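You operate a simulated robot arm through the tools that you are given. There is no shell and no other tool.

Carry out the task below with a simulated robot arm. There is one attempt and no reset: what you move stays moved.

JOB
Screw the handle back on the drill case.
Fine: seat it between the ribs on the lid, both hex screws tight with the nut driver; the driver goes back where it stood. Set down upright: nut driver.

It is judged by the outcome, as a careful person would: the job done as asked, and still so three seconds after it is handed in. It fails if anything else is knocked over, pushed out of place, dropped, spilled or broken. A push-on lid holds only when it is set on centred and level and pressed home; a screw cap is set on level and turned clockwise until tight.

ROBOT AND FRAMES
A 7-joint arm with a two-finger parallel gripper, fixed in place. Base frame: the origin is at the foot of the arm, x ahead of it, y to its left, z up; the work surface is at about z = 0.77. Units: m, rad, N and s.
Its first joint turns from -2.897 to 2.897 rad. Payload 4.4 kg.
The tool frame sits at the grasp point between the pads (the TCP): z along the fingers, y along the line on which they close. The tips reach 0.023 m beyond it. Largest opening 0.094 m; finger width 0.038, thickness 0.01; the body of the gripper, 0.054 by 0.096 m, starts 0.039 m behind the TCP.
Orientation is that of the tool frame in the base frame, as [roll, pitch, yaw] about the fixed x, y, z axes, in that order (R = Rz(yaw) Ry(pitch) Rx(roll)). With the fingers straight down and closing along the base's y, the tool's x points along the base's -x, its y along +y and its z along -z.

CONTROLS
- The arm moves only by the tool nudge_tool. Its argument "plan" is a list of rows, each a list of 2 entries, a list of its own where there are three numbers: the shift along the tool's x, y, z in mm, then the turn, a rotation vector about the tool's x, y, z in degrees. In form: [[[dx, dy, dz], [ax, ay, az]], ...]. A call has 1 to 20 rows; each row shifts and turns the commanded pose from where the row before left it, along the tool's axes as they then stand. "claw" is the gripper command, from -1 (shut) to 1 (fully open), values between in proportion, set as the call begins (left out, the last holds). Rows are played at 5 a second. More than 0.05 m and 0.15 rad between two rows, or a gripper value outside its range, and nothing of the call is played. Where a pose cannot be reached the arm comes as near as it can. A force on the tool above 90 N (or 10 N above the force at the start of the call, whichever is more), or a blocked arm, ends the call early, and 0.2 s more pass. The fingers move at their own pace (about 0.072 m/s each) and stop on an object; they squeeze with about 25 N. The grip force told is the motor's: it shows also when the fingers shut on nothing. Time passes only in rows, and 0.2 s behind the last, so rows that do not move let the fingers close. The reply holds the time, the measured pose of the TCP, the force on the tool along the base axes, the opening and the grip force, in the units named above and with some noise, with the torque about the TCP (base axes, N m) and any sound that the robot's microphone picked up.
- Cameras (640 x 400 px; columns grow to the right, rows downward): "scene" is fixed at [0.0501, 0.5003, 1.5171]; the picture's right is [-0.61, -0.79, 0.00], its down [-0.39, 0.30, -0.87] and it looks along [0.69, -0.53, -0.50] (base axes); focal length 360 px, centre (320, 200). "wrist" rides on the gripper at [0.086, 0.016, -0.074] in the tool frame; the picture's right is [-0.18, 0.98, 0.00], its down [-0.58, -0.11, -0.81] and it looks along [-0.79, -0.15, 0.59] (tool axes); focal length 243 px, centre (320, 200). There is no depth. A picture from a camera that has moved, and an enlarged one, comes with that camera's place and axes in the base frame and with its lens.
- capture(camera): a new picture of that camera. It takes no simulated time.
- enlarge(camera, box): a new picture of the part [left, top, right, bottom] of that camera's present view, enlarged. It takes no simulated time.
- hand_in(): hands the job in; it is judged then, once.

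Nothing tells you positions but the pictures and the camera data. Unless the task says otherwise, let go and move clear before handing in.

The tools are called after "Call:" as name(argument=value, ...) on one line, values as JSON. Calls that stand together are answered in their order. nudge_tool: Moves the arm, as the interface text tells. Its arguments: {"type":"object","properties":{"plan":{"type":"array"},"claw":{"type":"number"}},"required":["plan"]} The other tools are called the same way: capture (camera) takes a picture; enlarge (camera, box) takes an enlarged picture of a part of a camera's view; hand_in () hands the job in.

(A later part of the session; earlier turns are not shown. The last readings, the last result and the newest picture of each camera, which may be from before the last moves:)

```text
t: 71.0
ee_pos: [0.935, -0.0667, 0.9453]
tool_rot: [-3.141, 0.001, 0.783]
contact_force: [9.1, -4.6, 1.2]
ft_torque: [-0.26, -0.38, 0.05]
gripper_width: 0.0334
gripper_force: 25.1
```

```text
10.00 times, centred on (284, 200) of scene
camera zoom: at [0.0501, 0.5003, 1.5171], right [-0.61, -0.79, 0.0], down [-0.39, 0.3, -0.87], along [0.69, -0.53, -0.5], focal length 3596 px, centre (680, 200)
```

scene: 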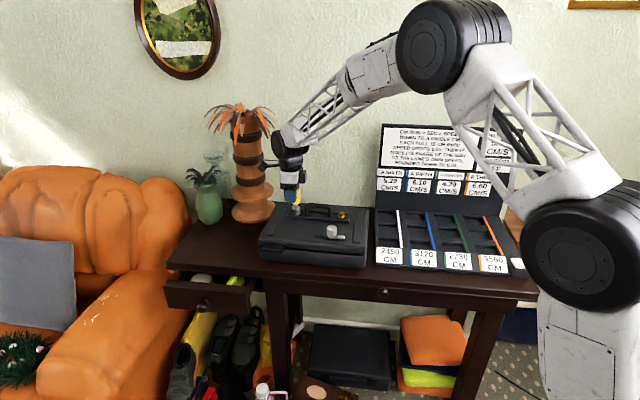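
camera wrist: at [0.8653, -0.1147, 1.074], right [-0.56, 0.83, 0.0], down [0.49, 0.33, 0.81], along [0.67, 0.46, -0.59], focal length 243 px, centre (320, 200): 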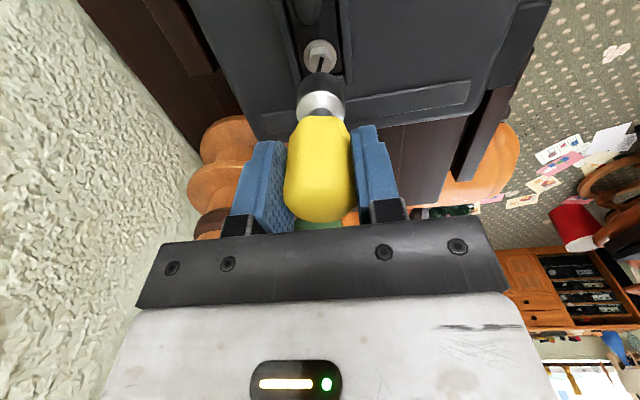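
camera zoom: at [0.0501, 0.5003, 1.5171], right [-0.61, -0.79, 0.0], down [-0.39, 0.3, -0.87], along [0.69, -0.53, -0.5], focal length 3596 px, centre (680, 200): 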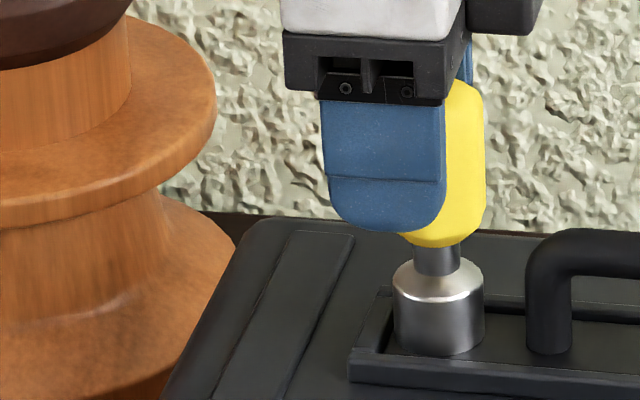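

The whole case has slid sideways: the driver sits off-axis in the fingers, so turning it pushed the lid. I'll measure how far before doing anything else.

Call:
enlarge(camera="scene", box=[278, 200, 310, 220])

Call:
enlarge(camera="scene", box=[325, 202, 357, 222])

Call:
enlarge(camera="scene", box=[250, 195, 370, 270])

Call:
capture(camera="wrist")

```text
16.00 times, centred on (294, 210) of scene
camera zoom: at [0.0501, 0.5003, 1.5171], right [-0.61, -0.79, 0.0], down [-0.39, 0.3, -0.87], along [0.69, -0.53, -0.5], focal length 5754 px, centre (736, 40)
```

zoom: 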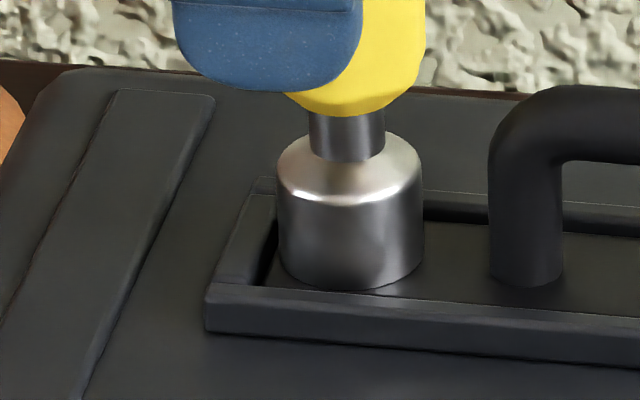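

```text
16.00 times, centred on (341, 212) of scene
camera zoom: at [0.0501, 0.5003, 1.5171], right [-0.61, -0.79, 0.0], down [-0.39, 0.3, -0.87], along [0.69, -0.53, -0.5], focal length 5754 px, centre (-16, 8)
```

zoom: 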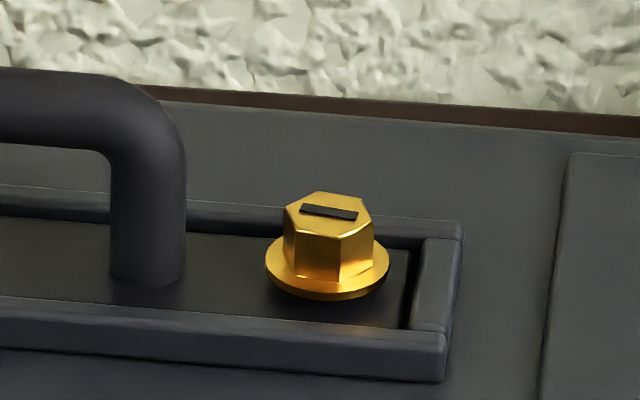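

```text
5.33 times, centred on (310, 232) of scene
camera zoom: at [0.0501, 0.5003, 1.5171], right [-0.61, -0.79, 0.0], down [-0.39, 0.3, -0.87], along [0.69, -0.53, -0.5], focal length 1918 px, centre (373, 27)
```

zoom: 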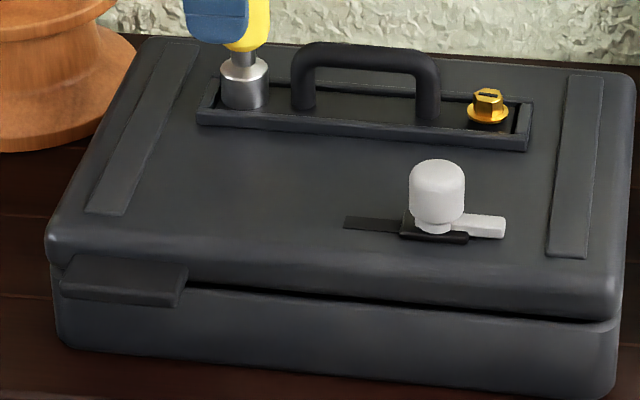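

```text
taken
camera wrist: at [1.0076, -0.0176, 1.0189], right [0.56, -0.83, 0.0], down [-0.49, -0.33, 0.81], along [-0.67, -0.45, -0.59], focal length 243 px, centre (320, 200)
```

wrist: 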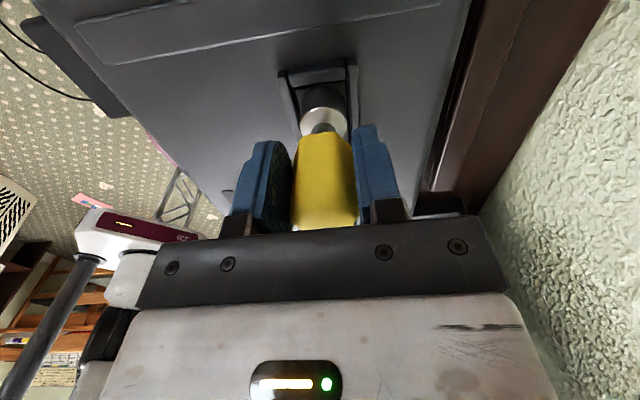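

The case slid about 13 mm along its length and yawed about 2°, because the driver had slipped roughly 12 mm off the pad centre. I'll release the driver on the screw, where its socket holds it, and re-centre the grip. The case goes back once the handle is tight.

Call:
nudge_tool(plan=[[[0, 1, -0.5], [0, 0, 0]], [[0, 0, 0], [0, 0, 0]]])

Call:
nudge_tool(plan=[[[0, 0, 0], [0, 0, 0]], [[0, 0, 0], [0, 0, 0]], [[0, 0, 0], [0, 0, 0]]], claw=0.4)

Call:
capture(camera="wrist")

Call:
enlarge(camera="scene", box=[264, 180, 304, 220])

```text
t: 71.6
ee_pos: [0.9349, -0.067, 0.944]
tool_rot: [3.141, -0.001, 0.785]
contact_force: [-9.5, 3.0, 1.3]
ft_torque: [0.15, 0.41, -0.13]
gripper_width: 0.0332
gripper_force: 25.0
```

```text
t: 72.4
ee_pos: [0.935, -0.0683, 0.945]
tool_rot: [-3.141, 0.0, 0.786]
contact_force: [-0.5, 0.2, -0.2]
ft_torque: [0.02, 0.0, -0.01]
gripper_width: 0.0658
gripper_force: 0.0
```

```text
taken
camera wrist: at [1.0082, -0.018, 1.0193], right [0.56, -0.83, 0.0], down [-0.49, -0.33, 0.81], along [-0.67, -0.46, -0.59], focal length 243 px, centre (320, 200)
```

wrist: 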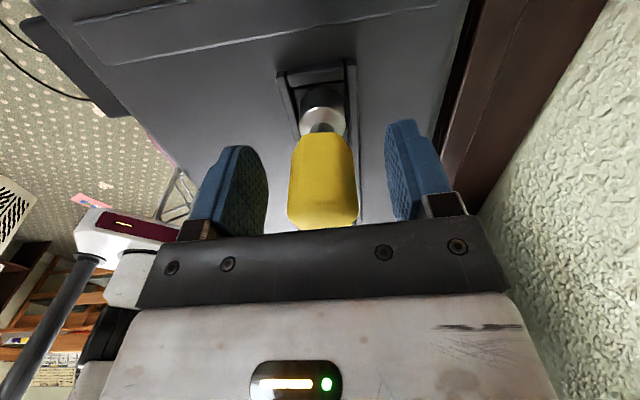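

```text
10.00 times, centred on (284, 200) of scene
camera zoom: at [0.0501, 0.5003, 1.5171], right [-0.61, -0.79, 0.0], down [-0.39, 0.3, -0.87], along [0.69, -0.53, -0.5], focal length 3596 px, centre (680, 200)
```

zoom: 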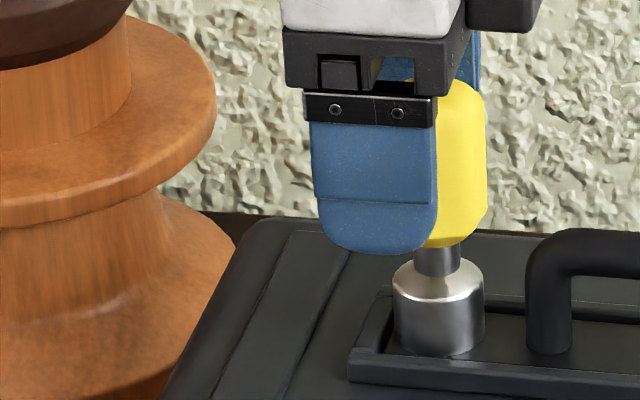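

The driver stands on the screw. I'll rise clear to measure its axis accurately.

Call:
nudge_tool(plan=[[[0, 0, -15], [0, 0, 0]], [[0, 0, -25], [0, 0, 0]], [[0, 0, -25], [0, 0, 0]], [[0, 0, -20], [0, 0, 0]], [[0, 0, 0], [0, 0, 0]]])

Call:
enlarge(camera="wrist", box=[220, 0, 420, 150])

Call:
enlarge(camera="scene", box=[272, 180, 308, 220])

```text
t: 73.6
ee_pos: [0.9353, -0.0683, 1.0306]
tool_rot: [-3.141, 0.0, 0.786]
contact_force: [-0.3, 0.5, -0.5]
ft_torque: [0.03, 0.04, -0.01]
gripper_width: 0.0659
gripper_force: 0.0
```

```text
2.67 times, centred on (320, 75) of wrist
camera zoom: at [1.0082, -0.0178, 1.1048], right [0.56, -0.83, 0.0], down [-0.49, -0.33, 0.81], along [-0.67, -0.46, -0.59], focal length 647 px, centre (320, 533)
```

zoom: 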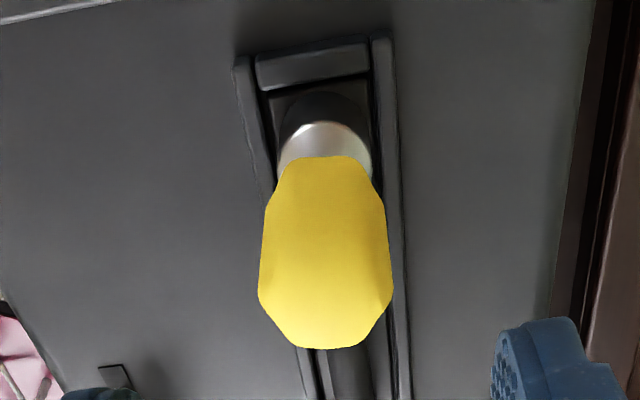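

```text
10.00 times, centred on (290, 200) of scene
camera zoom: at [0.0501, 0.5003, 1.5171], right [-0.61, -0.79, 0.0], down [-0.39, 0.3, -0.87], along [0.69, -0.53, -0.5], focal length 3596 px, centre (620, 200)
```

zoom: 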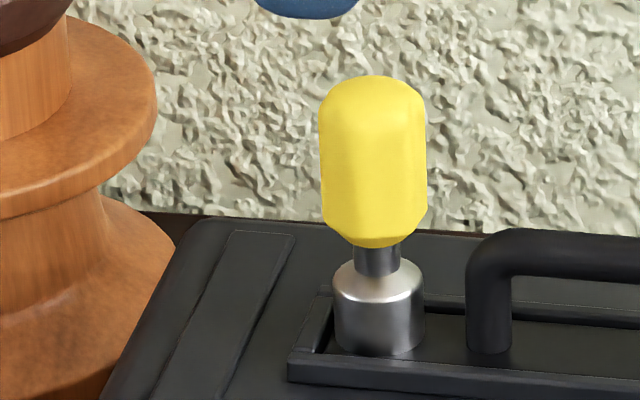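

The driver is upright at about n=0.710, a=0.6025 along the case axes. I'll centre the tool on it and rotate back 180° for a fresh clockwise stroke.

Call:
nudge_tool(plan=[[[-10.8, 0.7, 0], [0, 0, 0]], [[0, 0, 0], [0, 0, -8]], [[0, 0, 0], [0, 0, -8]], [[0, 0, 0], [0, 0, -8]], [[0, 0, 0], [0, 0, -8]], [[0, 0, 0], [0, 0, -8]], [[0, 0, 0], [0, 0, -8]], [[0, 0, 0], [0, 0, -8]], [[0, 0, 0], [0, 0, -8]], [[0, 0, 0], [0, 0, -8]], [[0, 0, 0], [0, 0, -8]], [[0, 0, 0], [0, 0, -8]], [[0, 0, 0], [0, 0, -8]], [[0, 0, 0], [0, 0, -8]], [[0, 0, 0], [0, 0, -8]], [[0, 0, 0], [0, 0, -8]], [[0, 0, 0], [0, 0, 0]]])

Call:
nudge_tool(plan=[[[0, 0, 0], [0, 0, -7.5]], [[0, 0, 0], [0, 0, -7.5]], [[0, 0, 0], [0, 0, -7.5]], [[0, 0, 0], [0, 0, -7.5]], [[0, 0, 0], [0, 0, -7.5]], [[0, 0, 0], [0, 0, -7.5]], [[0, 0, 0], [0, 0, -7.5]], [[0, 0, 0], [0, 0, -7.5]], [[0, 0, 0], [0, 0, 0]], [[0, 0, 0], [0, 0, 0]]])

Call:
enlarge(camera="wrist", box=[220, 0, 420, 150])

Call:
capture(camera="scene")

```text
t: 77.2
ee_pos: [0.9283, -0.0755, 1.0292]
tool_rot: [3.141, 0.0, 2.881]
contact_force: [0.1, 1.2, -1.6]
ft_torque: [0.01, -0.02, 0.0]
gripper_width: 0.0657
gripper_force: 0.0
```

```text
t: 79.4
ee_pos: [0.9278, -0.077, 1.0294]
tool_rot: [-3.141, 0.001, -2.356]
contact_force: [-0.4, -0.6, 0.4]
ft_torque: [0.01, -0.05, 0.0]
gripper_width: 0.0658
gripper_force: 0.0
```

```text
2.67 times, centred on (320, 75) of wrist
camera zoom: at [0.8558, -0.1256, 1.1045], right [-0.57, 0.82, 0.0], down [0.49, 0.33, 0.81], along [0.67, 0.46, -0.59], focal length 647 px, centre (320, 533)
```

zoom: 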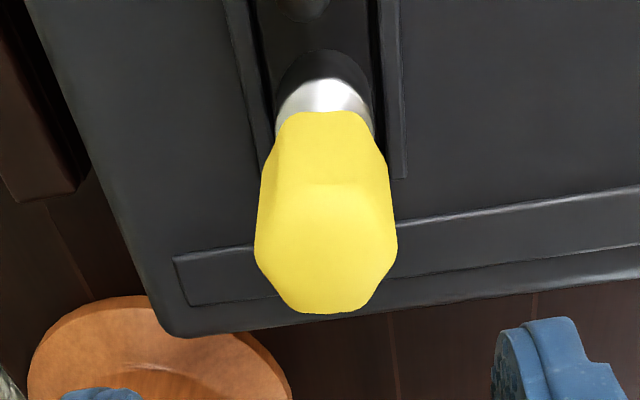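

```text
taken
```

scene: 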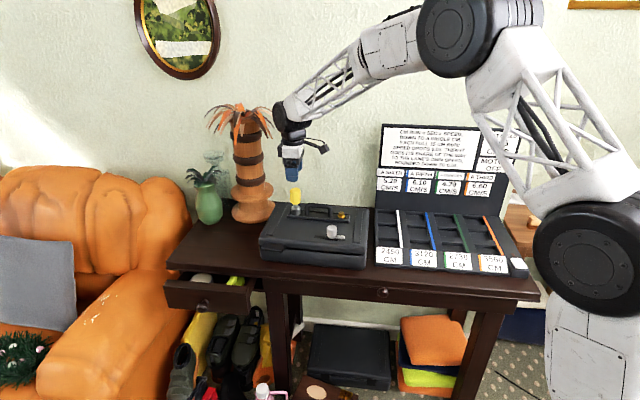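

Centred to about a millimetre. I'll lower and grip again.

Call:
nudge_tool(plan=[[[0, 0.8, 20], [0, 0, 0]], [[0, 0, 24], [0, 0, 0]], [[0, 0, 24], [0, 0, 0]], [[0, 0, 16], [0, 0, 0]], [[0, 0, 0], [0, 0, 0]]])

Call:
enlarge(camera="wrist", box=[180, 40, 460, 250])

Call:
enlarge(camera="scene", box=[264, 170, 314, 220])

```text
t: 80.6
ee_pos: [0.9284, -0.0767, 0.9463]
tool_rot: [-3.141, 0.001, -2.356]
contact_force: [-0.2, -0.7, -0.2]
ft_torque: [0.03, -0.01, -0.02]
gripper_width: 0.0658
gripper_force: 0.2
```

```text
1.90 times, centred on (320, 145) of wrist
camera zoom: at [0.8552, -0.1248, 1.0201], right [-0.56, 0.83, 0.0], down [0.49, 0.33, 0.81], along [0.67, 0.46, -0.59], focal length 462 px, centre (320, 305)
```

zoom: 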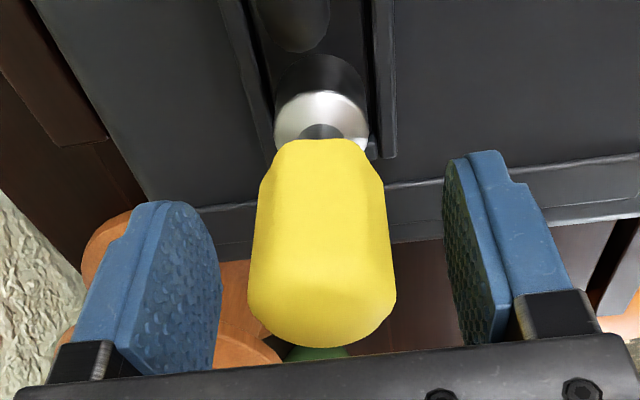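

```text
8.00 times, centred on (289, 195) of scene
camera zoom: at [0.0501, 0.5003, 1.5171], right [-0.61, -0.79, 0.0], down [-0.39, 0.3, -0.87], along [0.69, -0.53, -0.5], focal length 2877 px, centre (568, 240)
```

zoom: 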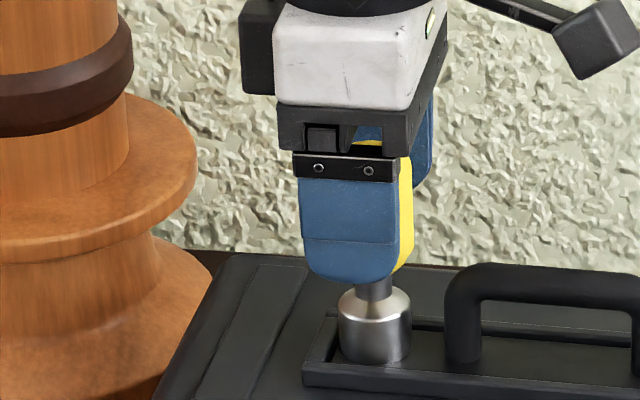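

Call:
nudge_tool(plan=[[[-0.8, 0, 0], [0, 0, 0]], [[0, 0, 0], [0, 0, 0]], [[0, 0, 0], [0, 0, 0]], [[0, 0, 0], [0, 0, 0]], [[0, 0, 0], [0, 0, 0]]], claw=-1)

Call:
nudge_tool(plan=[[[0, 0, 0.4], [0, 0, 6]], [[0, 0, 0.2], [0, 0, 6]], [[0, 0, 0], [0, 0, 6]], [[0, 0, 0], [0, 0, 6]], [[0, 0, 0], [0, 0, 6]]])

Call:
enlarge(camera="scene", box=[264, 170, 314, 220])

```text
t: 81.8
ee_pos: [0.9286, -0.0748, 0.9458]
tool_rot: [3.141, 0.0, -2.356]
contact_force: [-3.8, 3.4, -0.8]
ft_torque: [0.14, 0.27, -0.02]
gripper_width: 0.033
gripper_force: 24.7
```

```text
t: 83.0
ee_pos: [0.928, -0.075, 0.9461]
tool_rot: [3.141, -0.001, -2.88]
contact_force: [-8.3, 3.2, 8.8]
ft_torque: [0.16, 0.34, 0.23]
gripper_width: 0.0329
gripper_force: 25.3
```

```text
8.00 times, centred on (289, 195) of scene
camera zoom: at [0.0501, 0.5003, 1.5171], right [-0.61, -0.79, 0.0], down [-0.39, 0.3, -0.87], along [0.69, -0.53, -0.5], focal length 2877 px, centre (568, 240)
```

zoom: 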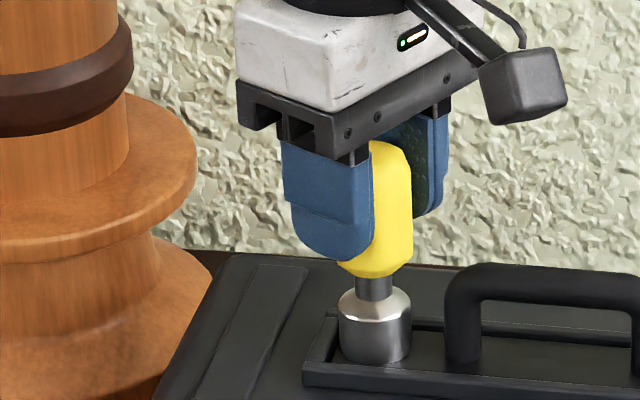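

Call:
nudge_tool(plan=[[[0.5, 0.87, 0], [0, 0, 6]], [[0, 0, 0], [0, 0, 6]], [[0, 0, 0], [0, 0, 6]], [[0, 0, 0], [0, 0, 6]], [[0, 0, 0], [0, 0, 6]]])

Call:
nudge_tool(plan=[[[0, 0, 0], [0, 0, 6]], [[0, 0, 0], [0, 0, 6]], [[0, 0, 0], [0, 0, 6]], [[0, 0, 0], [0, 0, 6]], [[0, 0, 0], [0, 0, 6]]])

Call:
enlarge(camera="scene", box=[264, 170, 314, 220])

```text
t: 84.2
ee_pos: [0.9275, -0.0745, 0.9443]
tool_rot: [3.141, 0.0, 2.88]
contact_force: [-1.0, -9.3, 0.2]
ft_torque: [-0.33, -0.11, 0.3]
gripper_width: 0.0327
gripper_force: 25.7
```

```text
t: 85.4
ee_pos: [0.9277, -0.0743, 0.9448]
tool_rot: [3.141, 0.001, 2.355]
contact_force: [-2.3, -7.0, -0.5]
ft_torque: [-0.15, 0.04, 0.1]
gripper_width: 0.033
gripper_force: 24.8
```

```text
8.00 times, centred on (289, 195) of scene
camera zoom: at [0.0501, 0.5003, 1.5171], right [-0.61, -0.79, 0.0], down [-0.39, 0.3, -0.87], along [0.69, -0.53, -0.5], focal length 2877 px, centre (568, 240)
```

zoom: 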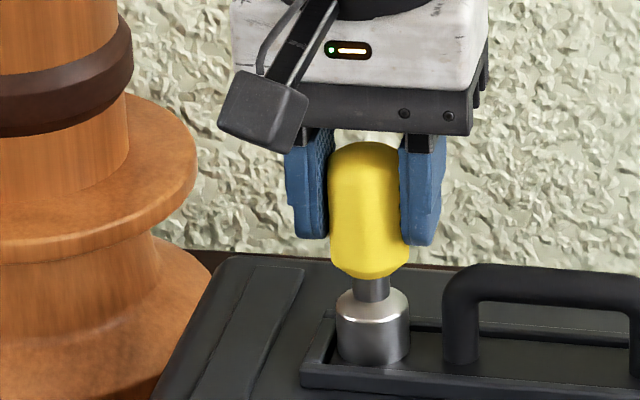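

Call:
nudge_tool(plan=[[[0, 0, 0.2], [0, 0, 6]], [[0, 0, 0], [0, 0, 6]], [[0, 0, 0], [0, 0, 6]], [[0, 0, 0], [0, 0, 6]], [[0, 0, 0], [0, 0, 6]]])

Call:
nudge_tool(plan=[[[0, 0, 0.2], [0, 0, 6]], [[0, 0, 0], [0, 0, 6]], [[0, 0, 0], [0, 0, 6]], [[0, 0, 0], [0, 0, 6]], [[0, 0, 0], [0, 0, 6]]])

Call:
nudge_tool(plan=[[[0, 0, 0.2], [0, 0, 6]], [[0, 0, 0], [0, 0, 6]], [[0, 0, 0], [0, 0, 6]], [[0, 0, 0], [0, 0, 6]], [[0, 0, 0], [0, 0, 6]]])

Call:
enlarge(camera="scene", box=[264, 170, 314, 220])

```text
t: 86.6
ee_pos: [0.9286, -0.0743, 0.9454]
tool_rot: [-3.14, 0.002, 1.83]
contact_force: [-1.5, -1.3, 0.8]
ft_torque: [-0.11, 0.12, -0.02]
gripper_width: 0.033
gripper_force: 24.9
```

```text
t: 87.8
ee_pos: [0.9268, -0.0739, 0.9436]
tool_rot: [3.141, 0.001, 1.308]
contact_force: [-9.5, 2.8, 3.6]
ft_torque: [0.2, 0.59, 0.27]
gripper_width: 0.033
gripper_force: 25.3
```

```text
t: 89.0
ee_pos: [0.9288, -0.0754, 0.9451]
tool_rot: [-3.141, 0.0, 0.783]
contact_force: [-5.8, 1.9, -1.3]
ft_torque: [0.09, 0.27, 0.3]
gripper_width: 0.0328
gripper_force: 24.9
```

```text
8.00 times, centred on (289, 195) of scene
camera zoom: at [0.0501, 0.5003, 1.5171], right [-0.61, -0.79, 0.0], down [-0.39, 0.3, -0.87], along [0.69, -0.53, -0.5], focal length 2877 px, centre (568, 240)
```

zoom: 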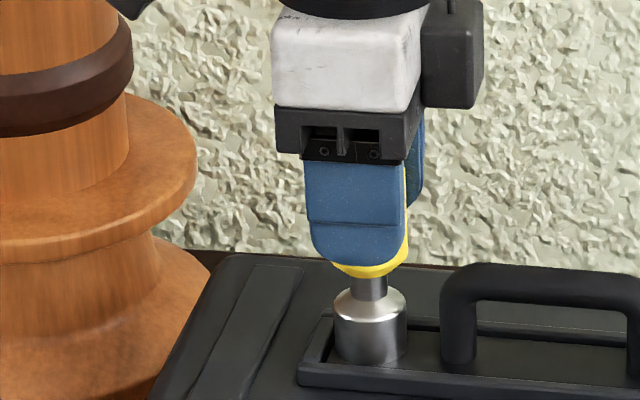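

Forces are low now and the torque is about 0.3 N·m. I'll keep turning on this stroke and see how far the wrist goes.

Call:
nudge_tool(plan=[[[0, 0, 0.2], [0, 0, 6]], [[0, 0, 0], [0, 0, 6]], [[0, 0, 0], [0, 0, 6]], [[0, 0, 0], [0, 0, 6]], [[0, 0, 0], [0, 0, 6]]])

Call:
nudge_tool(plan=[[[0, 0, 0.2], [0, 0, 6]], [[0, 0, 0], [0, 0, 6]], [[0, 0, 0], [0, 0, 6]], [[0, 0, 0], [0, 0, 6]], [[0, 0, 0], [0, 0, 6]]])

Call:
enlarge(camera="scene", box=[264, 170, 314, 220])

```text
t: 90.2
ee_pos: [0.9282, -0.0749, 0.9454]
tool_rot: [3.141, 0.0, 0.259]
contact_force: [-6.0, 5.0, 0.5]
ft_torque: [0.35, 0.28, -0.01]
gripper_width: 0.0332
gripper_force: 24.6
```

```text
t: 91.4
ee_pos: [0.9272, -0.0753, 0.9439]
tool_rot: [3.141, -0.001, 0.052]
contact_force: [-0.9, 6.3, 5.3]
ft_torque: [0.33, 0.04, 0.0]
gripper_width: 0.0332
gripper_force: 25.4
out of reach, approached as far as the arm can: row 3, 4, 5
```

```text
8.00 times, centred on (289, 195) of scene
camera zoom: at [0.0501, 0.5003, 1.5171], right [-0.61, -0.79, 0.0], down [-0.39, 0.3, -0.87], along [0.69, -0.53, -0.5], focal length 2877 px, centre (568, 240)
```

zoom: 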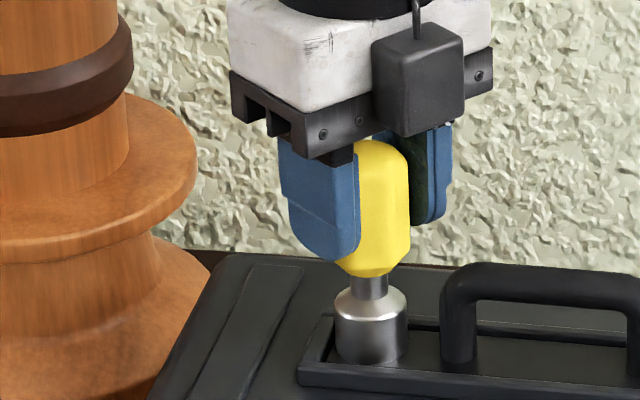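

The wrist stops at yaw≈0.05, so strokes can be about 300°. I'll release, rise, unwind 300°, and regrasp.

Call:
nudge_tool(plan=[[[0, 0, 0], [0, 0, 0]], [[0, 0, 0], [0, 0, 0]], [[0, 0, 0], [0, 0, 0]]], claw=0.4)

Call:
nudge_tool(plan=[[[0, 0, -15], [0, 0, 0]], [[0, 0, -25], [0, 0, 0]], [[0, 0, -25], [0, 0, 0]], [[0, 0, -20], [0, 0, 0]], [[0, 0, 0], [0, 0, -7.5]], [[0, 0, 0], [0, 0, 0]]])

Call:
enlarge(camera="scene", box=[272, 180, 308, 220])

Call:
enlarge(camera="wrist", box=[220, 0, 420, 150])

```text
t: 92.2
ee_pos: [0.9274, -0.0747, 0.9435]
tool_rot: [3.141, 0.0, 0.052]
contact_force: [-0.4, 0.1, -0.4]
ft_torque: [0.01, -0.02, 0.0]
gripper_width: 0.0659
gripper_force: 0.1
```

```text
t: 93.6
ee_pos: [0.9281, -0.0743, 1.0296]
tool_rot: [-3.141, -0.001, 0.182]
contact_force: [1.2, 0.3, 0.2]
ft_torque: [0.01, 0.01, -0.03]
gripper_width: 0.0658
gripper_force: 0.1
```

```text
10.00 times, centred on (290, 200) of scene
camera zoom: at [0.0501, 0.5003, 1.5171], right [-0.61, -0.79, 0.0], down [-0.39, 0.3, -0.87], along [0.69, -0.53, -0.5], focal length 3596 px, centre (620, 200)
```

zoom: 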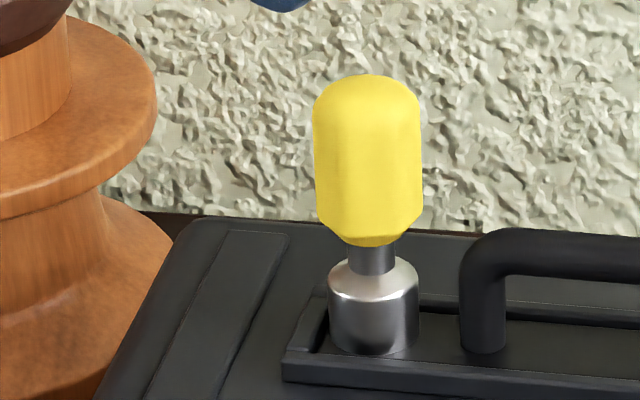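

```text
2.67 times, centred on (320, 75) of wrist
camera zoom: at [1.0163, -0.0739, 1.1046], right [0.0, -1.0, 0.0], down [-0.59, 0.0, 0.81], along [-0.81, 0.0, -0.59], focal length 647 px, centre (320, 533)
```

zoom: 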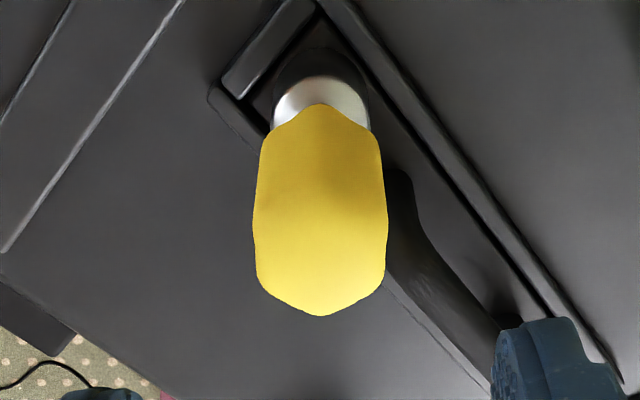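

Call:
nudge_tool(plan=[[[0, 0, 0], [0, 0, -7.5]], [[0, 0, 0], [0, 0, -7.5]], [[0, 0, 0], [0, 0, -7.5]], [[0, 0, 0], [0, 0, -7.5]], [[0, 0, 0], [0, 0, -7.5]], [[0, 0, 0], [0, 0, -7.5]], [[0, 0, 0], [0, 0, -7.5]], [[0, 0, 0], [0, 0, -7.5]], [[0, 0, 0], [0, 0, -7.5]], [[0, 0, 0], [0, 0, -7.5]], [[0, 0, 0], [0, 0, -7.5]], [[0, 0, 0], [0, 0, -7.5]], [[0, 0, 0], [0, 0, -7.5]], [[0, 0, 0], [0, 0, -7.5]], [[0, 0, 0], [0, 0, -7.5]], [[0, 0, 0], [0, 0, -7.5]], [[0, 0, 0], [0, 0, -7.5]], [[0, 0, 0], [0, 0, -7.5]], [[0, 0, 0], [0, 0, -7.5]], [[0, 0, 0], [0, 0, -7.5]]])

Call:
nudge_tool(plan=[[[0, 0, 0], [0, 0, -7.5]], [[0, 0, 0], [0, 0, -7.5]], [[0, 0, 0], [0, 0, -7.5]], [[0, 0, 0], [0, 0, -7.5]], [[0, 0, 0], [0, 0, -7.5]], [[0, 0, 0], [0, 0, -7.5]], [[0, 0, 0], [0, 0, -7.5]], [[0, 0, 0], [0, 0, -7.5]], [[0, 0, 0], [0, 0, -7.5]], [[0, 0, 0], [0, 0, -7.5]], [[0, 0, 0], [0, 0, -7.5]], [[0, 0, 0], [0, 0, -7.5]], [[0, 0, 0], [0, 0, -7.5]], [[0, 0, 0], [0, 0, -7.5]], [[0, 0, 0], [0, 0, -7.5]], [[0, 0, 0], [0, 0, -7.5]], [[0, 0, 0], [0, 0, -7.5]], [[0, 0, 0], [0, 0, -7.5]], [[0, 0, 0], [0, 0, -7.5]], [[0, 0, 0], [0, 0, 0]]])

Call:
enlarge(camera="wrist", box=[220, 0, 420, 150])

Call:
capture(camera="scene")

```text
t: 97.8
ee_pos: [0.9277, -0.075, 1.0289]
tool_rot: [-3.141, 0.0, 2.803]
contact_force: [-0.5, 0.6, 0.7]
ft_torque: [0.03, 0.01, 0.04]
gripper_width: 0.0657
gripper_force: 0.1
```

```text
t: 102.0
ee_pos: [0.927, -0.0753, 1.0302]
tool_rot: [3.14, -0.001, -0.992]
contact_force: [-0.8, 0.2, 0.3]
ft_torque: [-0.05, -0.01, 0.02]
gripper_width: 0.066
gripper_force: 0.1
```

```text
2.67 times, centred on (320, 75) of wrist
camera zoom: at [0.9615, -0.1557, 1.1037], right [-0.92, -0.38, 0.0], down [-0.23, 0.55, 0.81], along [-0.31, 0.74, -0.59], focal length 647 px, centre (320, 533)
```

zoom: 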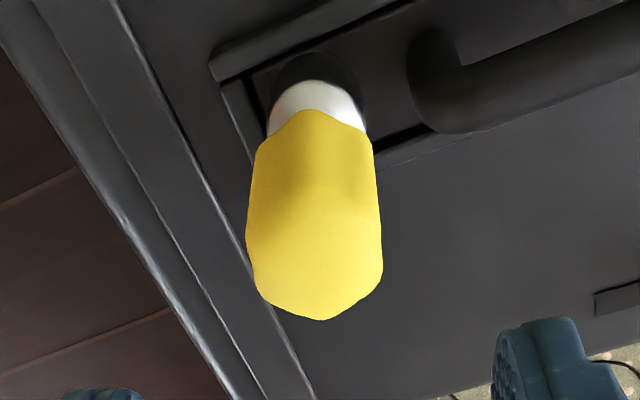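

```text
taken
```

scene: 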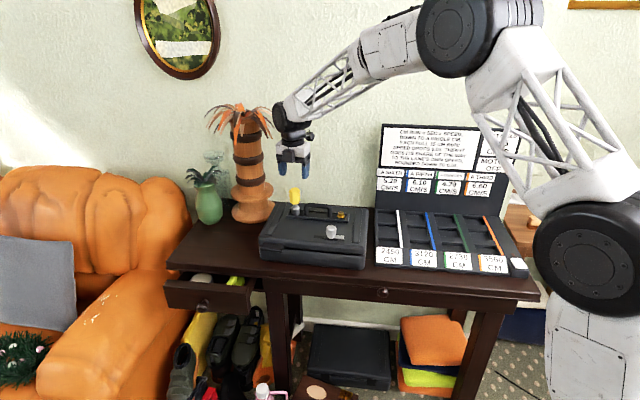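

Call:
nudge_tool(plan=[[[0.8, -1.2, 20], [0, 0, 0]], [[0, 0, 24], [0, 0, 0]], [[0, 0, 24], [0, 0, 0]], [[0, 0, 16], [0, 0, 0]], [[0, 0, 0], [0, 0, 0]]])

Call:
nudge_tool(plan=[[[0, 0, 0], [0, 0, 0]], [[0, 0, 0], [0, 0, 0]], [[0, 0, 0], [0, 0, 0]], [[0, 0, 0], [0, 0, 0]], [[0, 0, 0], [0, 0, 0]]], claw=-1)

Call:
enlarge(camera="scene", box=[264, 170, 314, 220])

Call:
capture(camera="wrist")

```text
t: 103.2
ee_pos: [0.929, -0.075, 0.9454]
tool_rot: [3.141, -0.001, -0.996]
contact_force: [0.1, 0.1, 0.3]
ft_torque: [-0.02, -0.01, 0.0]
gripper_width: 0.0656
gripper_force: 0.1
```

```text
t: 104.4
ee_pos: [0.9293, -0.0747, 0.9443]
tool_rot: [-3.141, 0.001, -0.995]
contact_force: [0.1, 0.2, 0.4]
ft_torque: [-0.03, 0.07, -0.01]
gripper_width: 0.0335
gripper_force: 24.7
```

```text
8.00 times, centred on (289, 195) of scene
camera zoom: at [0.0501, 0.5003, 1.5171], right [-0.61, -0.79, 0.0], down [-0.39, 0.3, -0.87], along [0.69, -0.53, -0.5], focal length 2877 px, centre (568, 240)
```

zoom: 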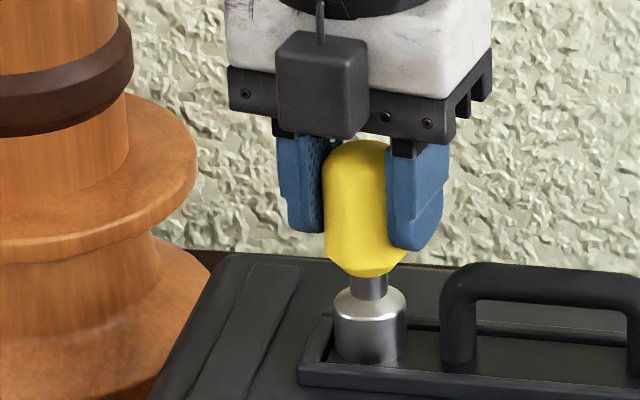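

```text
taken
camera wrist: at [0.9627, -0.1553, 1.0196], right [-0.92, -0.38, 0.0], down [-0.23, 0.55, 0.81], along [-0.31, 0.75, -0.59], focal length 243 px, centre (320, 200)
```

wrist: 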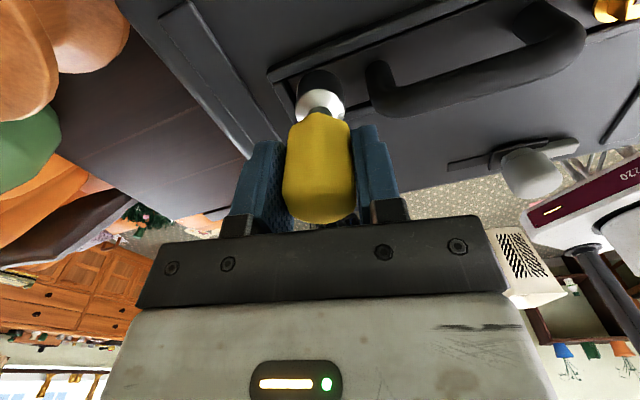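

Gripped with almost no side load. Now a long clockwise stroke, watching torque.

Call:
nudge_tool(plan=[[[0, 0, 0.5], [0, 0, 6]], [[0, 0, 0], [0, 0, 6]], [[0, 0, 0], [0, 0, 6]], [[0, 0, 0], [0, 0, 6]], [[0, 0, 0], [0, 0, 6]], [[0, 0, 0], [0, 0, 6]], [[0, 0, 0], [0, 0, 6]], [[0, 0, 0], [0, 0, 6]], [[0, 0, 0], [0, 0, 6]], [[0, 0, 0], [0, 0, 6]]])

Call:
nudge_tool(plan=[[[0, 0, 0], [0, 0, 6]], [[0, 0, 0], [0, 0, 6]], [[0, 0, 0], [0, 0, 6]], [[0, 0, 0], [0, 0, 6]], [[0, 0, 0], [0, 0, 6]], [[0, 0, 0], [0, 0, 6]], [[0, 0, 0], [0, 0, 6]], [[0, 0, 0], [0, 0, 6]], [[0, 0, 0], [0, 0, 6]], [[0, 0, 0], [0, 0, 6]]])

Call:
enlarge(camera="scene", box=[264, 170, 314, 220])

```text
t: 106.6
ee_pos: [0.9288, -0.0753, 0.9439]
tool_rot: [-3.142, -0.001, -2.045]
contact_force: [-8.2, 1.2, -2.5]
ft_torque: [0.03, 0.18, 0.21]
gripper_width: 0.0334
gripper_force: 25.4
```

```text
t: 108.8
ee_pos: [0.929, -0.0756, 0.9456]
tool_rot: [-3.141, 0.001, -3.09]
contact_force: [-0.1, 0.2, 0.4]
ft_torque: [-0.04, -0.06, -0.01]
gripper_width: 0.033
gripper_force: 25.2
```

```text
8.00 times, centred on (289, 195) of scene
camera zoom: at [0.0501, 0.5003, 1.5171], right [-0.61, -0.79, 0.0], down [-0.39, 0.3, -0.87], along [0.69, -0.53, -0.5], focal length 2877 px, centre (568, 240)
```

zoom: 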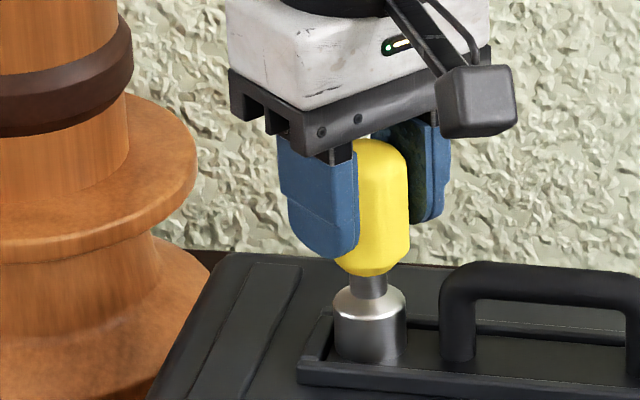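

Torque has dropped to nearly zero, so I want to see what the screw actually did. I'll lift the driver off and inspect it.

Call:
nudge_tool(plan=[[[0, 0, -4], [0, 0, 0]], [[0, 0, -8], [0, 0, 0]], [[0, 0, -15], [0, 0, 0]], [[0, 0, -20], [0, 0, 0]], [[0, 0, -10], [0, 0, 0]], [[0, 0, 0], [0, 0, 0]]])

Call:
enlarge(camera="scene", box=[278, 200, 310, 220])

Call:
enlarge(camera="scene", box=[325, 202, 357, 222])

Call:
enlarge(camera="wrist", box=[272, 0, 368, 120])

```text
t: 110.2
ee_pos: [0.9283, -0.0749, 1.002]
tool_rot: [3.141, 0.001, -3.089]
contact_force: [0.4, 0.8, -0.9]
ft_torque: [0.01, 0.01, 0.03]
gripper_width: 0.0327
gripper_force: 25.0
```

```text
16.00 times, centred on (294, 210) of scene
camera zoom: at [0.0501, 0.5003, 1.5171], right [-0.61, -0.79, 0.0], down [-0.39, 0.3, -0.87], along [0.69, -0.53, -0.5], focal length 5754 px, centre (736, 40)
```

zoom: 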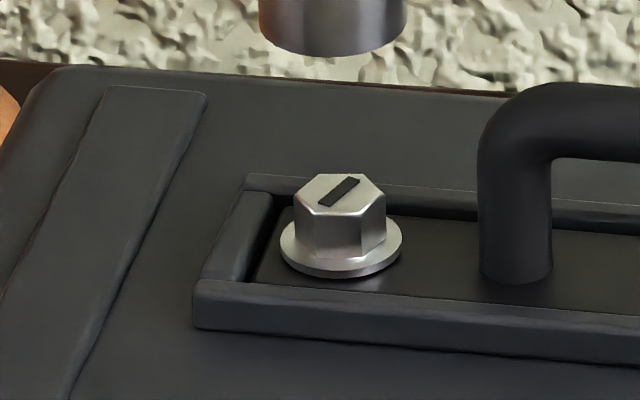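

```text
16.00 times, centred on (341, 212) of scene
camera zoom: at [0.0501, 0.5003, 1.5171], right [-0.61, -0.79, 0.0], down [-0.39, 0.3, -0.87], along [0.69, -0.53, -0.5], focal length 5754 px, centre (-16, 8)
```

zoom: 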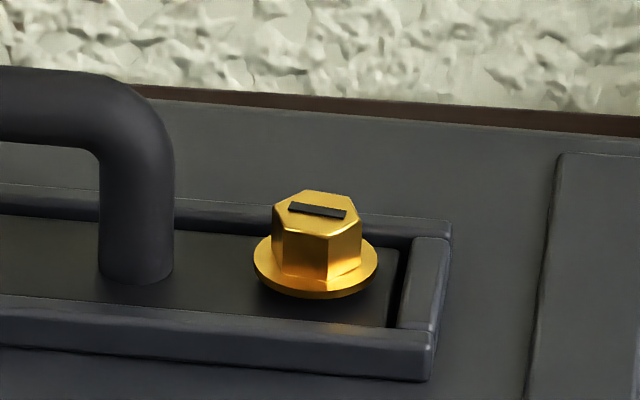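

```text
3.33 times, centred on (320, 60) of wrist
camera zoom: at [0.8415, -0.0621, 1.076], right [0.13, 0.99, 0.0], down [0.59, -0.08, 0.81], along [0.8, -0.11, -0.59], focal length 809 px, centre (320, 667)
```

zoom: 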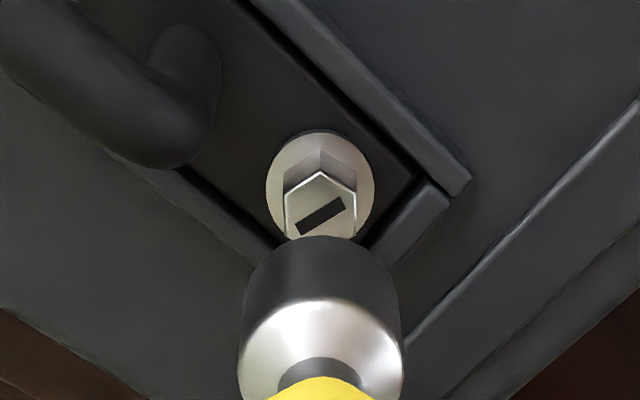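

The slot shows the silver screw did turn, and it sank about 2 mm. I'll look closer at both washers' gaps.

Call:
enlarge(camera="scene", box=[290, 207, 300, 215])

Call:
enlarge(camera="scene", box=[336, 210, 346, 218])

```text
16.00 times, centred on (295, 211) of scene
camera zoom: at [0.0501, 0.5003, 1.5171], right [-0.61, -0.79, 0.0], down [-0.39, 0.3, -0.87], along [0.69, -0.53, -0.5], focal length 5754 px, centre (720, 24)
```

zoom: 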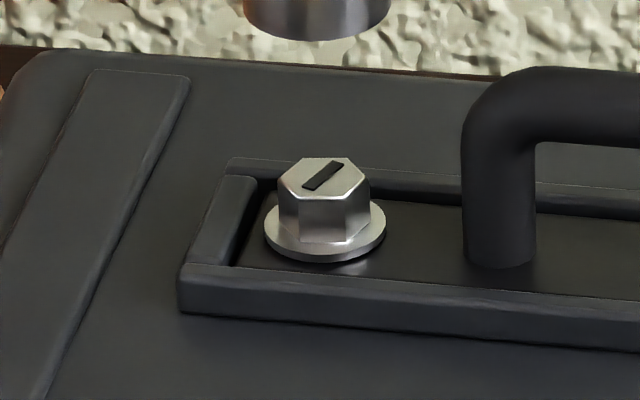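

```text
16.00 times, centred on (341, 214) of scene
camera zoom: at [0.0501, 0.5003, 1.5171], right [-0.61, -0.79, 0.0], down [-0.39, 0.3, -0.87], along [0.69, -0.53, -0.5], focal length 5754 px, centre (-16, -24)
```

zoom: 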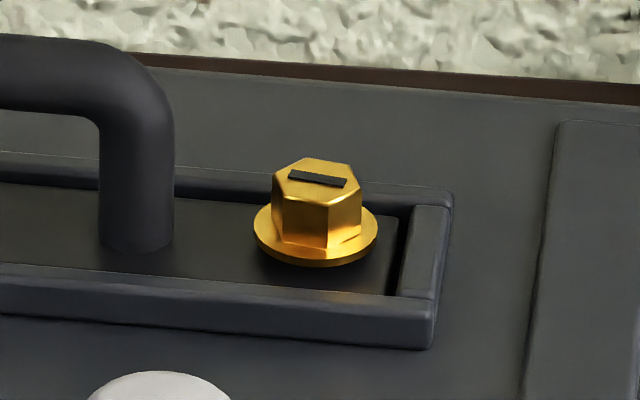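

The screw has more travel left. I'll lower back on the same line to re-engage and continue turning.

Call:
nudge_tool(plan=[[[0, 0, 15], [0, 0, 0]], [[0, 0, 15], [0, 0, 0]], [[0, 0, 8], [0, 0, 0]], [[0, 0, 5], [0, 0, 0]], [[0, 0, 4], [0, 0, 0]], [[0, 0, 4], [0, 0, 0]], [[0, 0, 4], [0, 0, 0]], [[0, 0, 2], [0, 0, 0]], [[0, 0, 0], [0, 0, 0]]])

Call:
enlarge(camera="scene", box=[278, 200, 310, 220])

```text
t: 112.2
ee_pos: [0.93, -0.0744, 0.9445]
tool_rot: [-3.141, -0.001, -3.09]
contact_force: [0.3, -0.4, 1.5]
ft_torque: [-0.03, -0.03, 0.02]
gripper_width: 0.0331
gripper_force: 24.8
```

```text
16.00 times, centred on (294, 210) of scene
camera zoom: at [0.0501, 0.5003, 1.5171], right [-0.61, -0.79, 0.0], down [-0.39, 0.3, -0.87], along [0.69, -0.53, -0.5], focal length 5754 px, centre (736, 40)
```

zoom: 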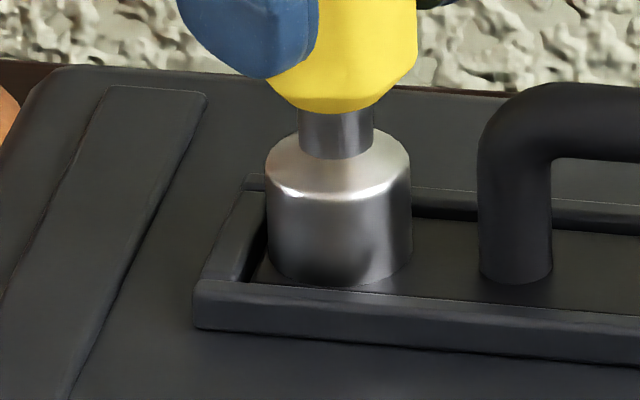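

Call:
nudge_tool(plan=[[[0, 0, 0.3], [0, 0, 6]], [[0, 0, 0], [0, 0, 6]], [[0, 0, 0], [0, 0, 6]], [[0, 0, 0], [0, 0, 6]], [[0, 0, 0], [0, 0, 6]], [[0, 0, 0], [0, 0, 6]], [[0, 0, 0], [0, 0, 6]], [[0, 0, 0], [0, 0, 6]], [[0, 0, 0], [0, 0, 6]], [[0, 0, 0], [0, 0, 6]]])

Call:
nudge_tool(plan=[[[0, 0, 0], [0, 0, 6]], [[0, 0, 0], [0, 0, 6]], [[0, 0, 0], [0, 0, 6]], [[0, 0, 0], [0, 0, 6]], [[0, 0, 0], [0, 0, 6]], [[0, 0, 0], [0, 0, 6]], [[0, 0, 0], [0, 0, 6]], [[0, 0, 0], [0, 0, 6]], [[0, 0, 0], [0, 0, 6]], [[0, 0, 0], [0, 0, 6]]])

Call:
nudge_tool(plan=[[[0, 0, 0], [0, 0, 6]], [[0, 0, 0], [0, 0, 6]], [[0, 0, 0], [0, 0, 6]], [[0, 0, 0], [0, 0, 6]], [[0, 0, 0], [0, 0, 6]], [[0, 0, 0], [0, 0, 6]], [[0, 0, 0], [0, 0, 6]], [[0, 0, 0], [0, 0, 6]], [[0, 0, 0], [0, 0, 6]], [[0, 0, 0], [0, 0, 6]]])

Call:
enlarge(camera="scene", box=[264, 170, 314, 220])

```text
t: 114.4
ee_pos: [0.9284, -0.075, 0.9431]
tool_rot: [-3.141, -0.001, 2.145]
contact_force: [1.7, 4.3, -4.6]
ft_torque: [0.28, -0.29, 0.12]
gripper_width: 0.033
gripper_force: 25.2
```

```text
t: 116.6
ee_pos: [0.9302, -0.0743, 0.9464]
tool_rot: [-3.141, 0.0, 1.098]
contact_force: [10.8, -1.4, 0.5]
ft_torque: [-0.02, -0.54, 0.26]
gripper_width: 0.0336
gripper_force: 25.0
```

```text
t: 118.8
ee_pos: [0.9294, -0.0756, 0.9435]
tool_rot: [3.141, 0.001, 0.051]
contact_force: [4.1, -8.5, -0.5]
ft_torque: [-0.22, -0.05, 0.16]
gripper_width: 0.0328
gripper_force: 25.3
```

```text
8.00 times, centred on (289, 195) of scene
camera zoom: at [0.0501, 0.5003, 1.5171], right [-0.61, -0.79, 0.0], down [-0.39, 0.3, -0.87], along [0.69, -0.53, -0.5], focal length 2877 px, centre (568, 240)
```

zoom: 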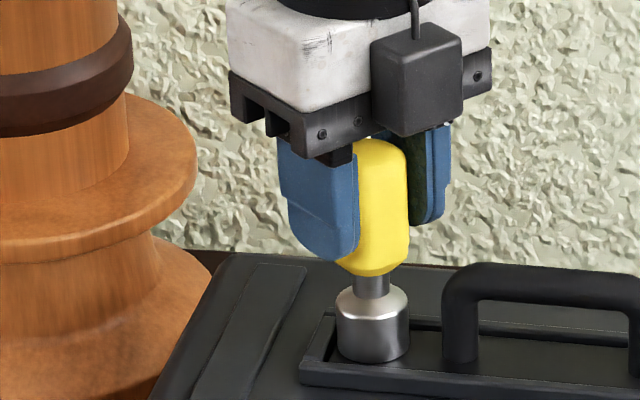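

End of stroke. I'll release, rise, unwind 300°, and regrasp.

Call:
nudge_tool(plan=[[[0, 0, 0], [0, 0, 0]], [[0, 0, 0], [0, 0, 0]], [[0, 0, 0], [0, 0, 0]]], claw=0.4)

Call:
nudge_tool(plan=[[[0, 0, -15], [0, 0, 0]], [[0, 0, -25], [0, 0, 0]], [[0, 0, -25], [0, 0, 0]], [[0, 0, -20], [0, 0, 0]], [[0, 0, 0], [0, 0, -8]], [[0, 0, 0], [0, 0, -8]], [[0, 0, 0], [0, 0, -8]], [[0, 0, 0], [0, 0, -8]], [[0, 0, 0], [0, 0, -8]], [[0, 0, 0], [0, 0, -8]], [[0, 0, 0], [0, 0, -8]], [[0, 0, 0], [0, 0, -8]], [[0, 0, 0], [0, 0, -8]], [[0, 0, 0], [0, 0, -8]], [[0, 0, 0], [0, 0, -8]], [[0, 0, 0], [0, 0, -8]], [[0, 0, 0], [0, 0, -8]], [[0, 0, 0], [0, 0, -8]], [[0, 0, 0], [0, 0, -8]], [[0, 0, 0], [0, 0, 0]]])

Call:
enlarge(camera="wrist", box=[220, 0, 420, 150])

Call:
nudge_tool(plan=[[[0, 0, 0], [0, 0, -8]], [[0, 0, 0], [0, 0, -8]], [[0, 0, 0], [0, 0, -8]], [[0, 0, 0], [0, 0, -8]], [[0, 0, 0], [0, 0, -8]], [[0, 0, 0], [0, 0, -8]], [[0, 0, 0], [0, 0, -8]], [[0, 0, 0], [0, 0, -8]], [[0, 0, 0], [0, 0, -8]], [[0, 0, 0], [0, 0, -8]], [[0, 0, 0], [0, 0, -8]], [[0, 0, 0], [0, 0, -8]], [[0, 0, 0], [0, 0, -8]], [[0, 0, 0], [0, 0, -8]], [[0, 0, 0], [0, 0, -8]], [[0, 0, 0], [0, 0, -8]], [[0, 0, 0], [0, 0, -8]], [[0, 0, 0], [0, 0, -8]], [[0, 0, 0], [0, 0, -8]], [[0, 0, 0], [0, 0, -8]]])

Call:
nudge_tool(plan=[[[0, 0, 0], [0, 0, -8]], [[0, 0, 0], [0, 0, -8]], [[0, 0, 0], [0, 0, -4]], [[0, 0, 0], [0, 0, 0]]])

Call:
enlarge(camera="wrist", box=[220, 0, 420, 150])

Call:
enlarge(camera="scene", box=[272, 180, 308, 220])

```text
t: 119.6
ee_pos: [0.9294, -0.075, 0.9435]
tool_rot: [-3.142, 0.0, 0.054]
contact_force: [-0.6, -0.5, 0.4]
ft_torque: [-0.01, -0.01, -0.01]
gripper_width: 0.0657
gripper_force: 0.1
```

```text
t: 123.8
ee_pos: [0.9291, -0.074, 1.0292]
tool_rot: [-3.142, 0.0, 2.147]
contact_force: [0.0, 0.3, -0.6]
ft_torque: [0.0, -0.01, 0.0]
gripper_width: 0.0656
gripper_force: 0.1
```

```text
2.67 times, centred on (320, 75) of wrist
camera zoom: at [0.8957, 0.0073, 1.1042], right [0.92, 0.38, 0.0], down [0.23, -0.55, 0.81], along [0.31, -0.75, -0.59], focal length 647 px, centre (320, 533)
```

zoom: 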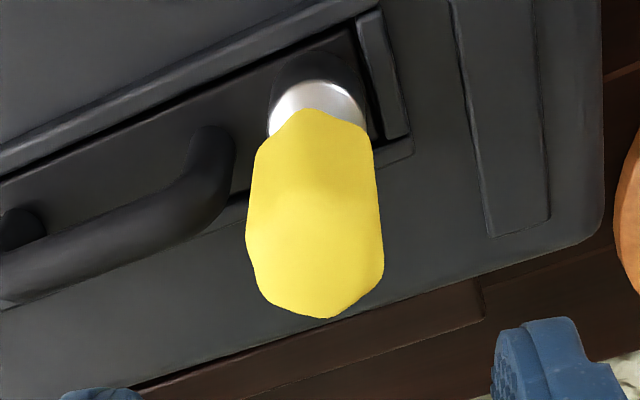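

```text
t: 128.0
ee_pos: [0.9286, -0.074, 1.0298]
tool_rot: [3.141, -0.001, -1.343]
contact_force: [-0.4, 0.2, 0.6]
ft_torque: [0.0, 0.01, -0.03]
gripper_width: 0.0658
gripper_force: 0.0
```

```text
t: 129.0
ee_pos: [0.9285, -0.0747, 1.0297]
tool_rot: [-3.142, 0.002, -0.994]
contact_force: [0.4, -0.2, 0.3]
ft_torque: [-0.01, -0.01, -0.02]
gripper_width: 0.0657
gripper_force: 0.0
```

```text
2.67 times, centred on (320, 75) of wrist
camera zoom: at [0.9629, -0.1552, 1.1042], right [-0.92, -0.38, 0.0], down [-0.23, 0.55, 0.81], along [-0.31, 0.75, -0.59], focal length 647 px, centre (320, 533)
```

zoom: 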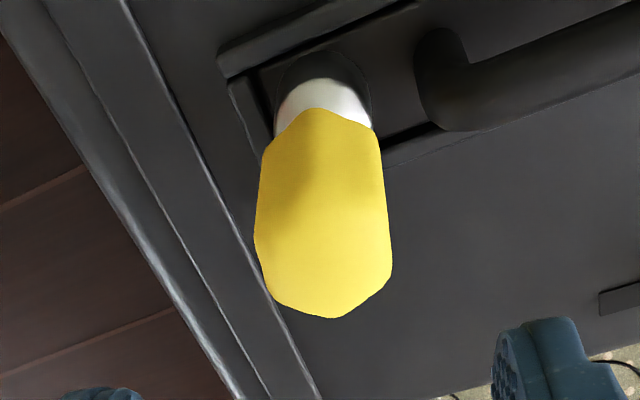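

```text
10.00 times, centred on (290, 200) of scene
camera zoom: at [0.0501, 0.5003, 1.5171], right [-0.61, -0.79, 0.0], down [-0.39, 0.3, -0.87], along [0.69, -0.53, -0.5], focal length 3596 px, centre (620, 200)
```

zoom: 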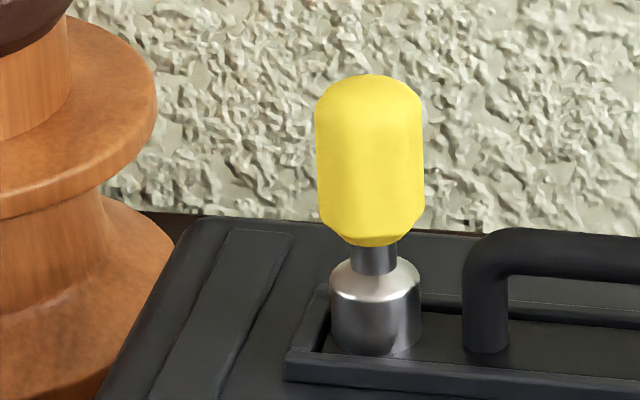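

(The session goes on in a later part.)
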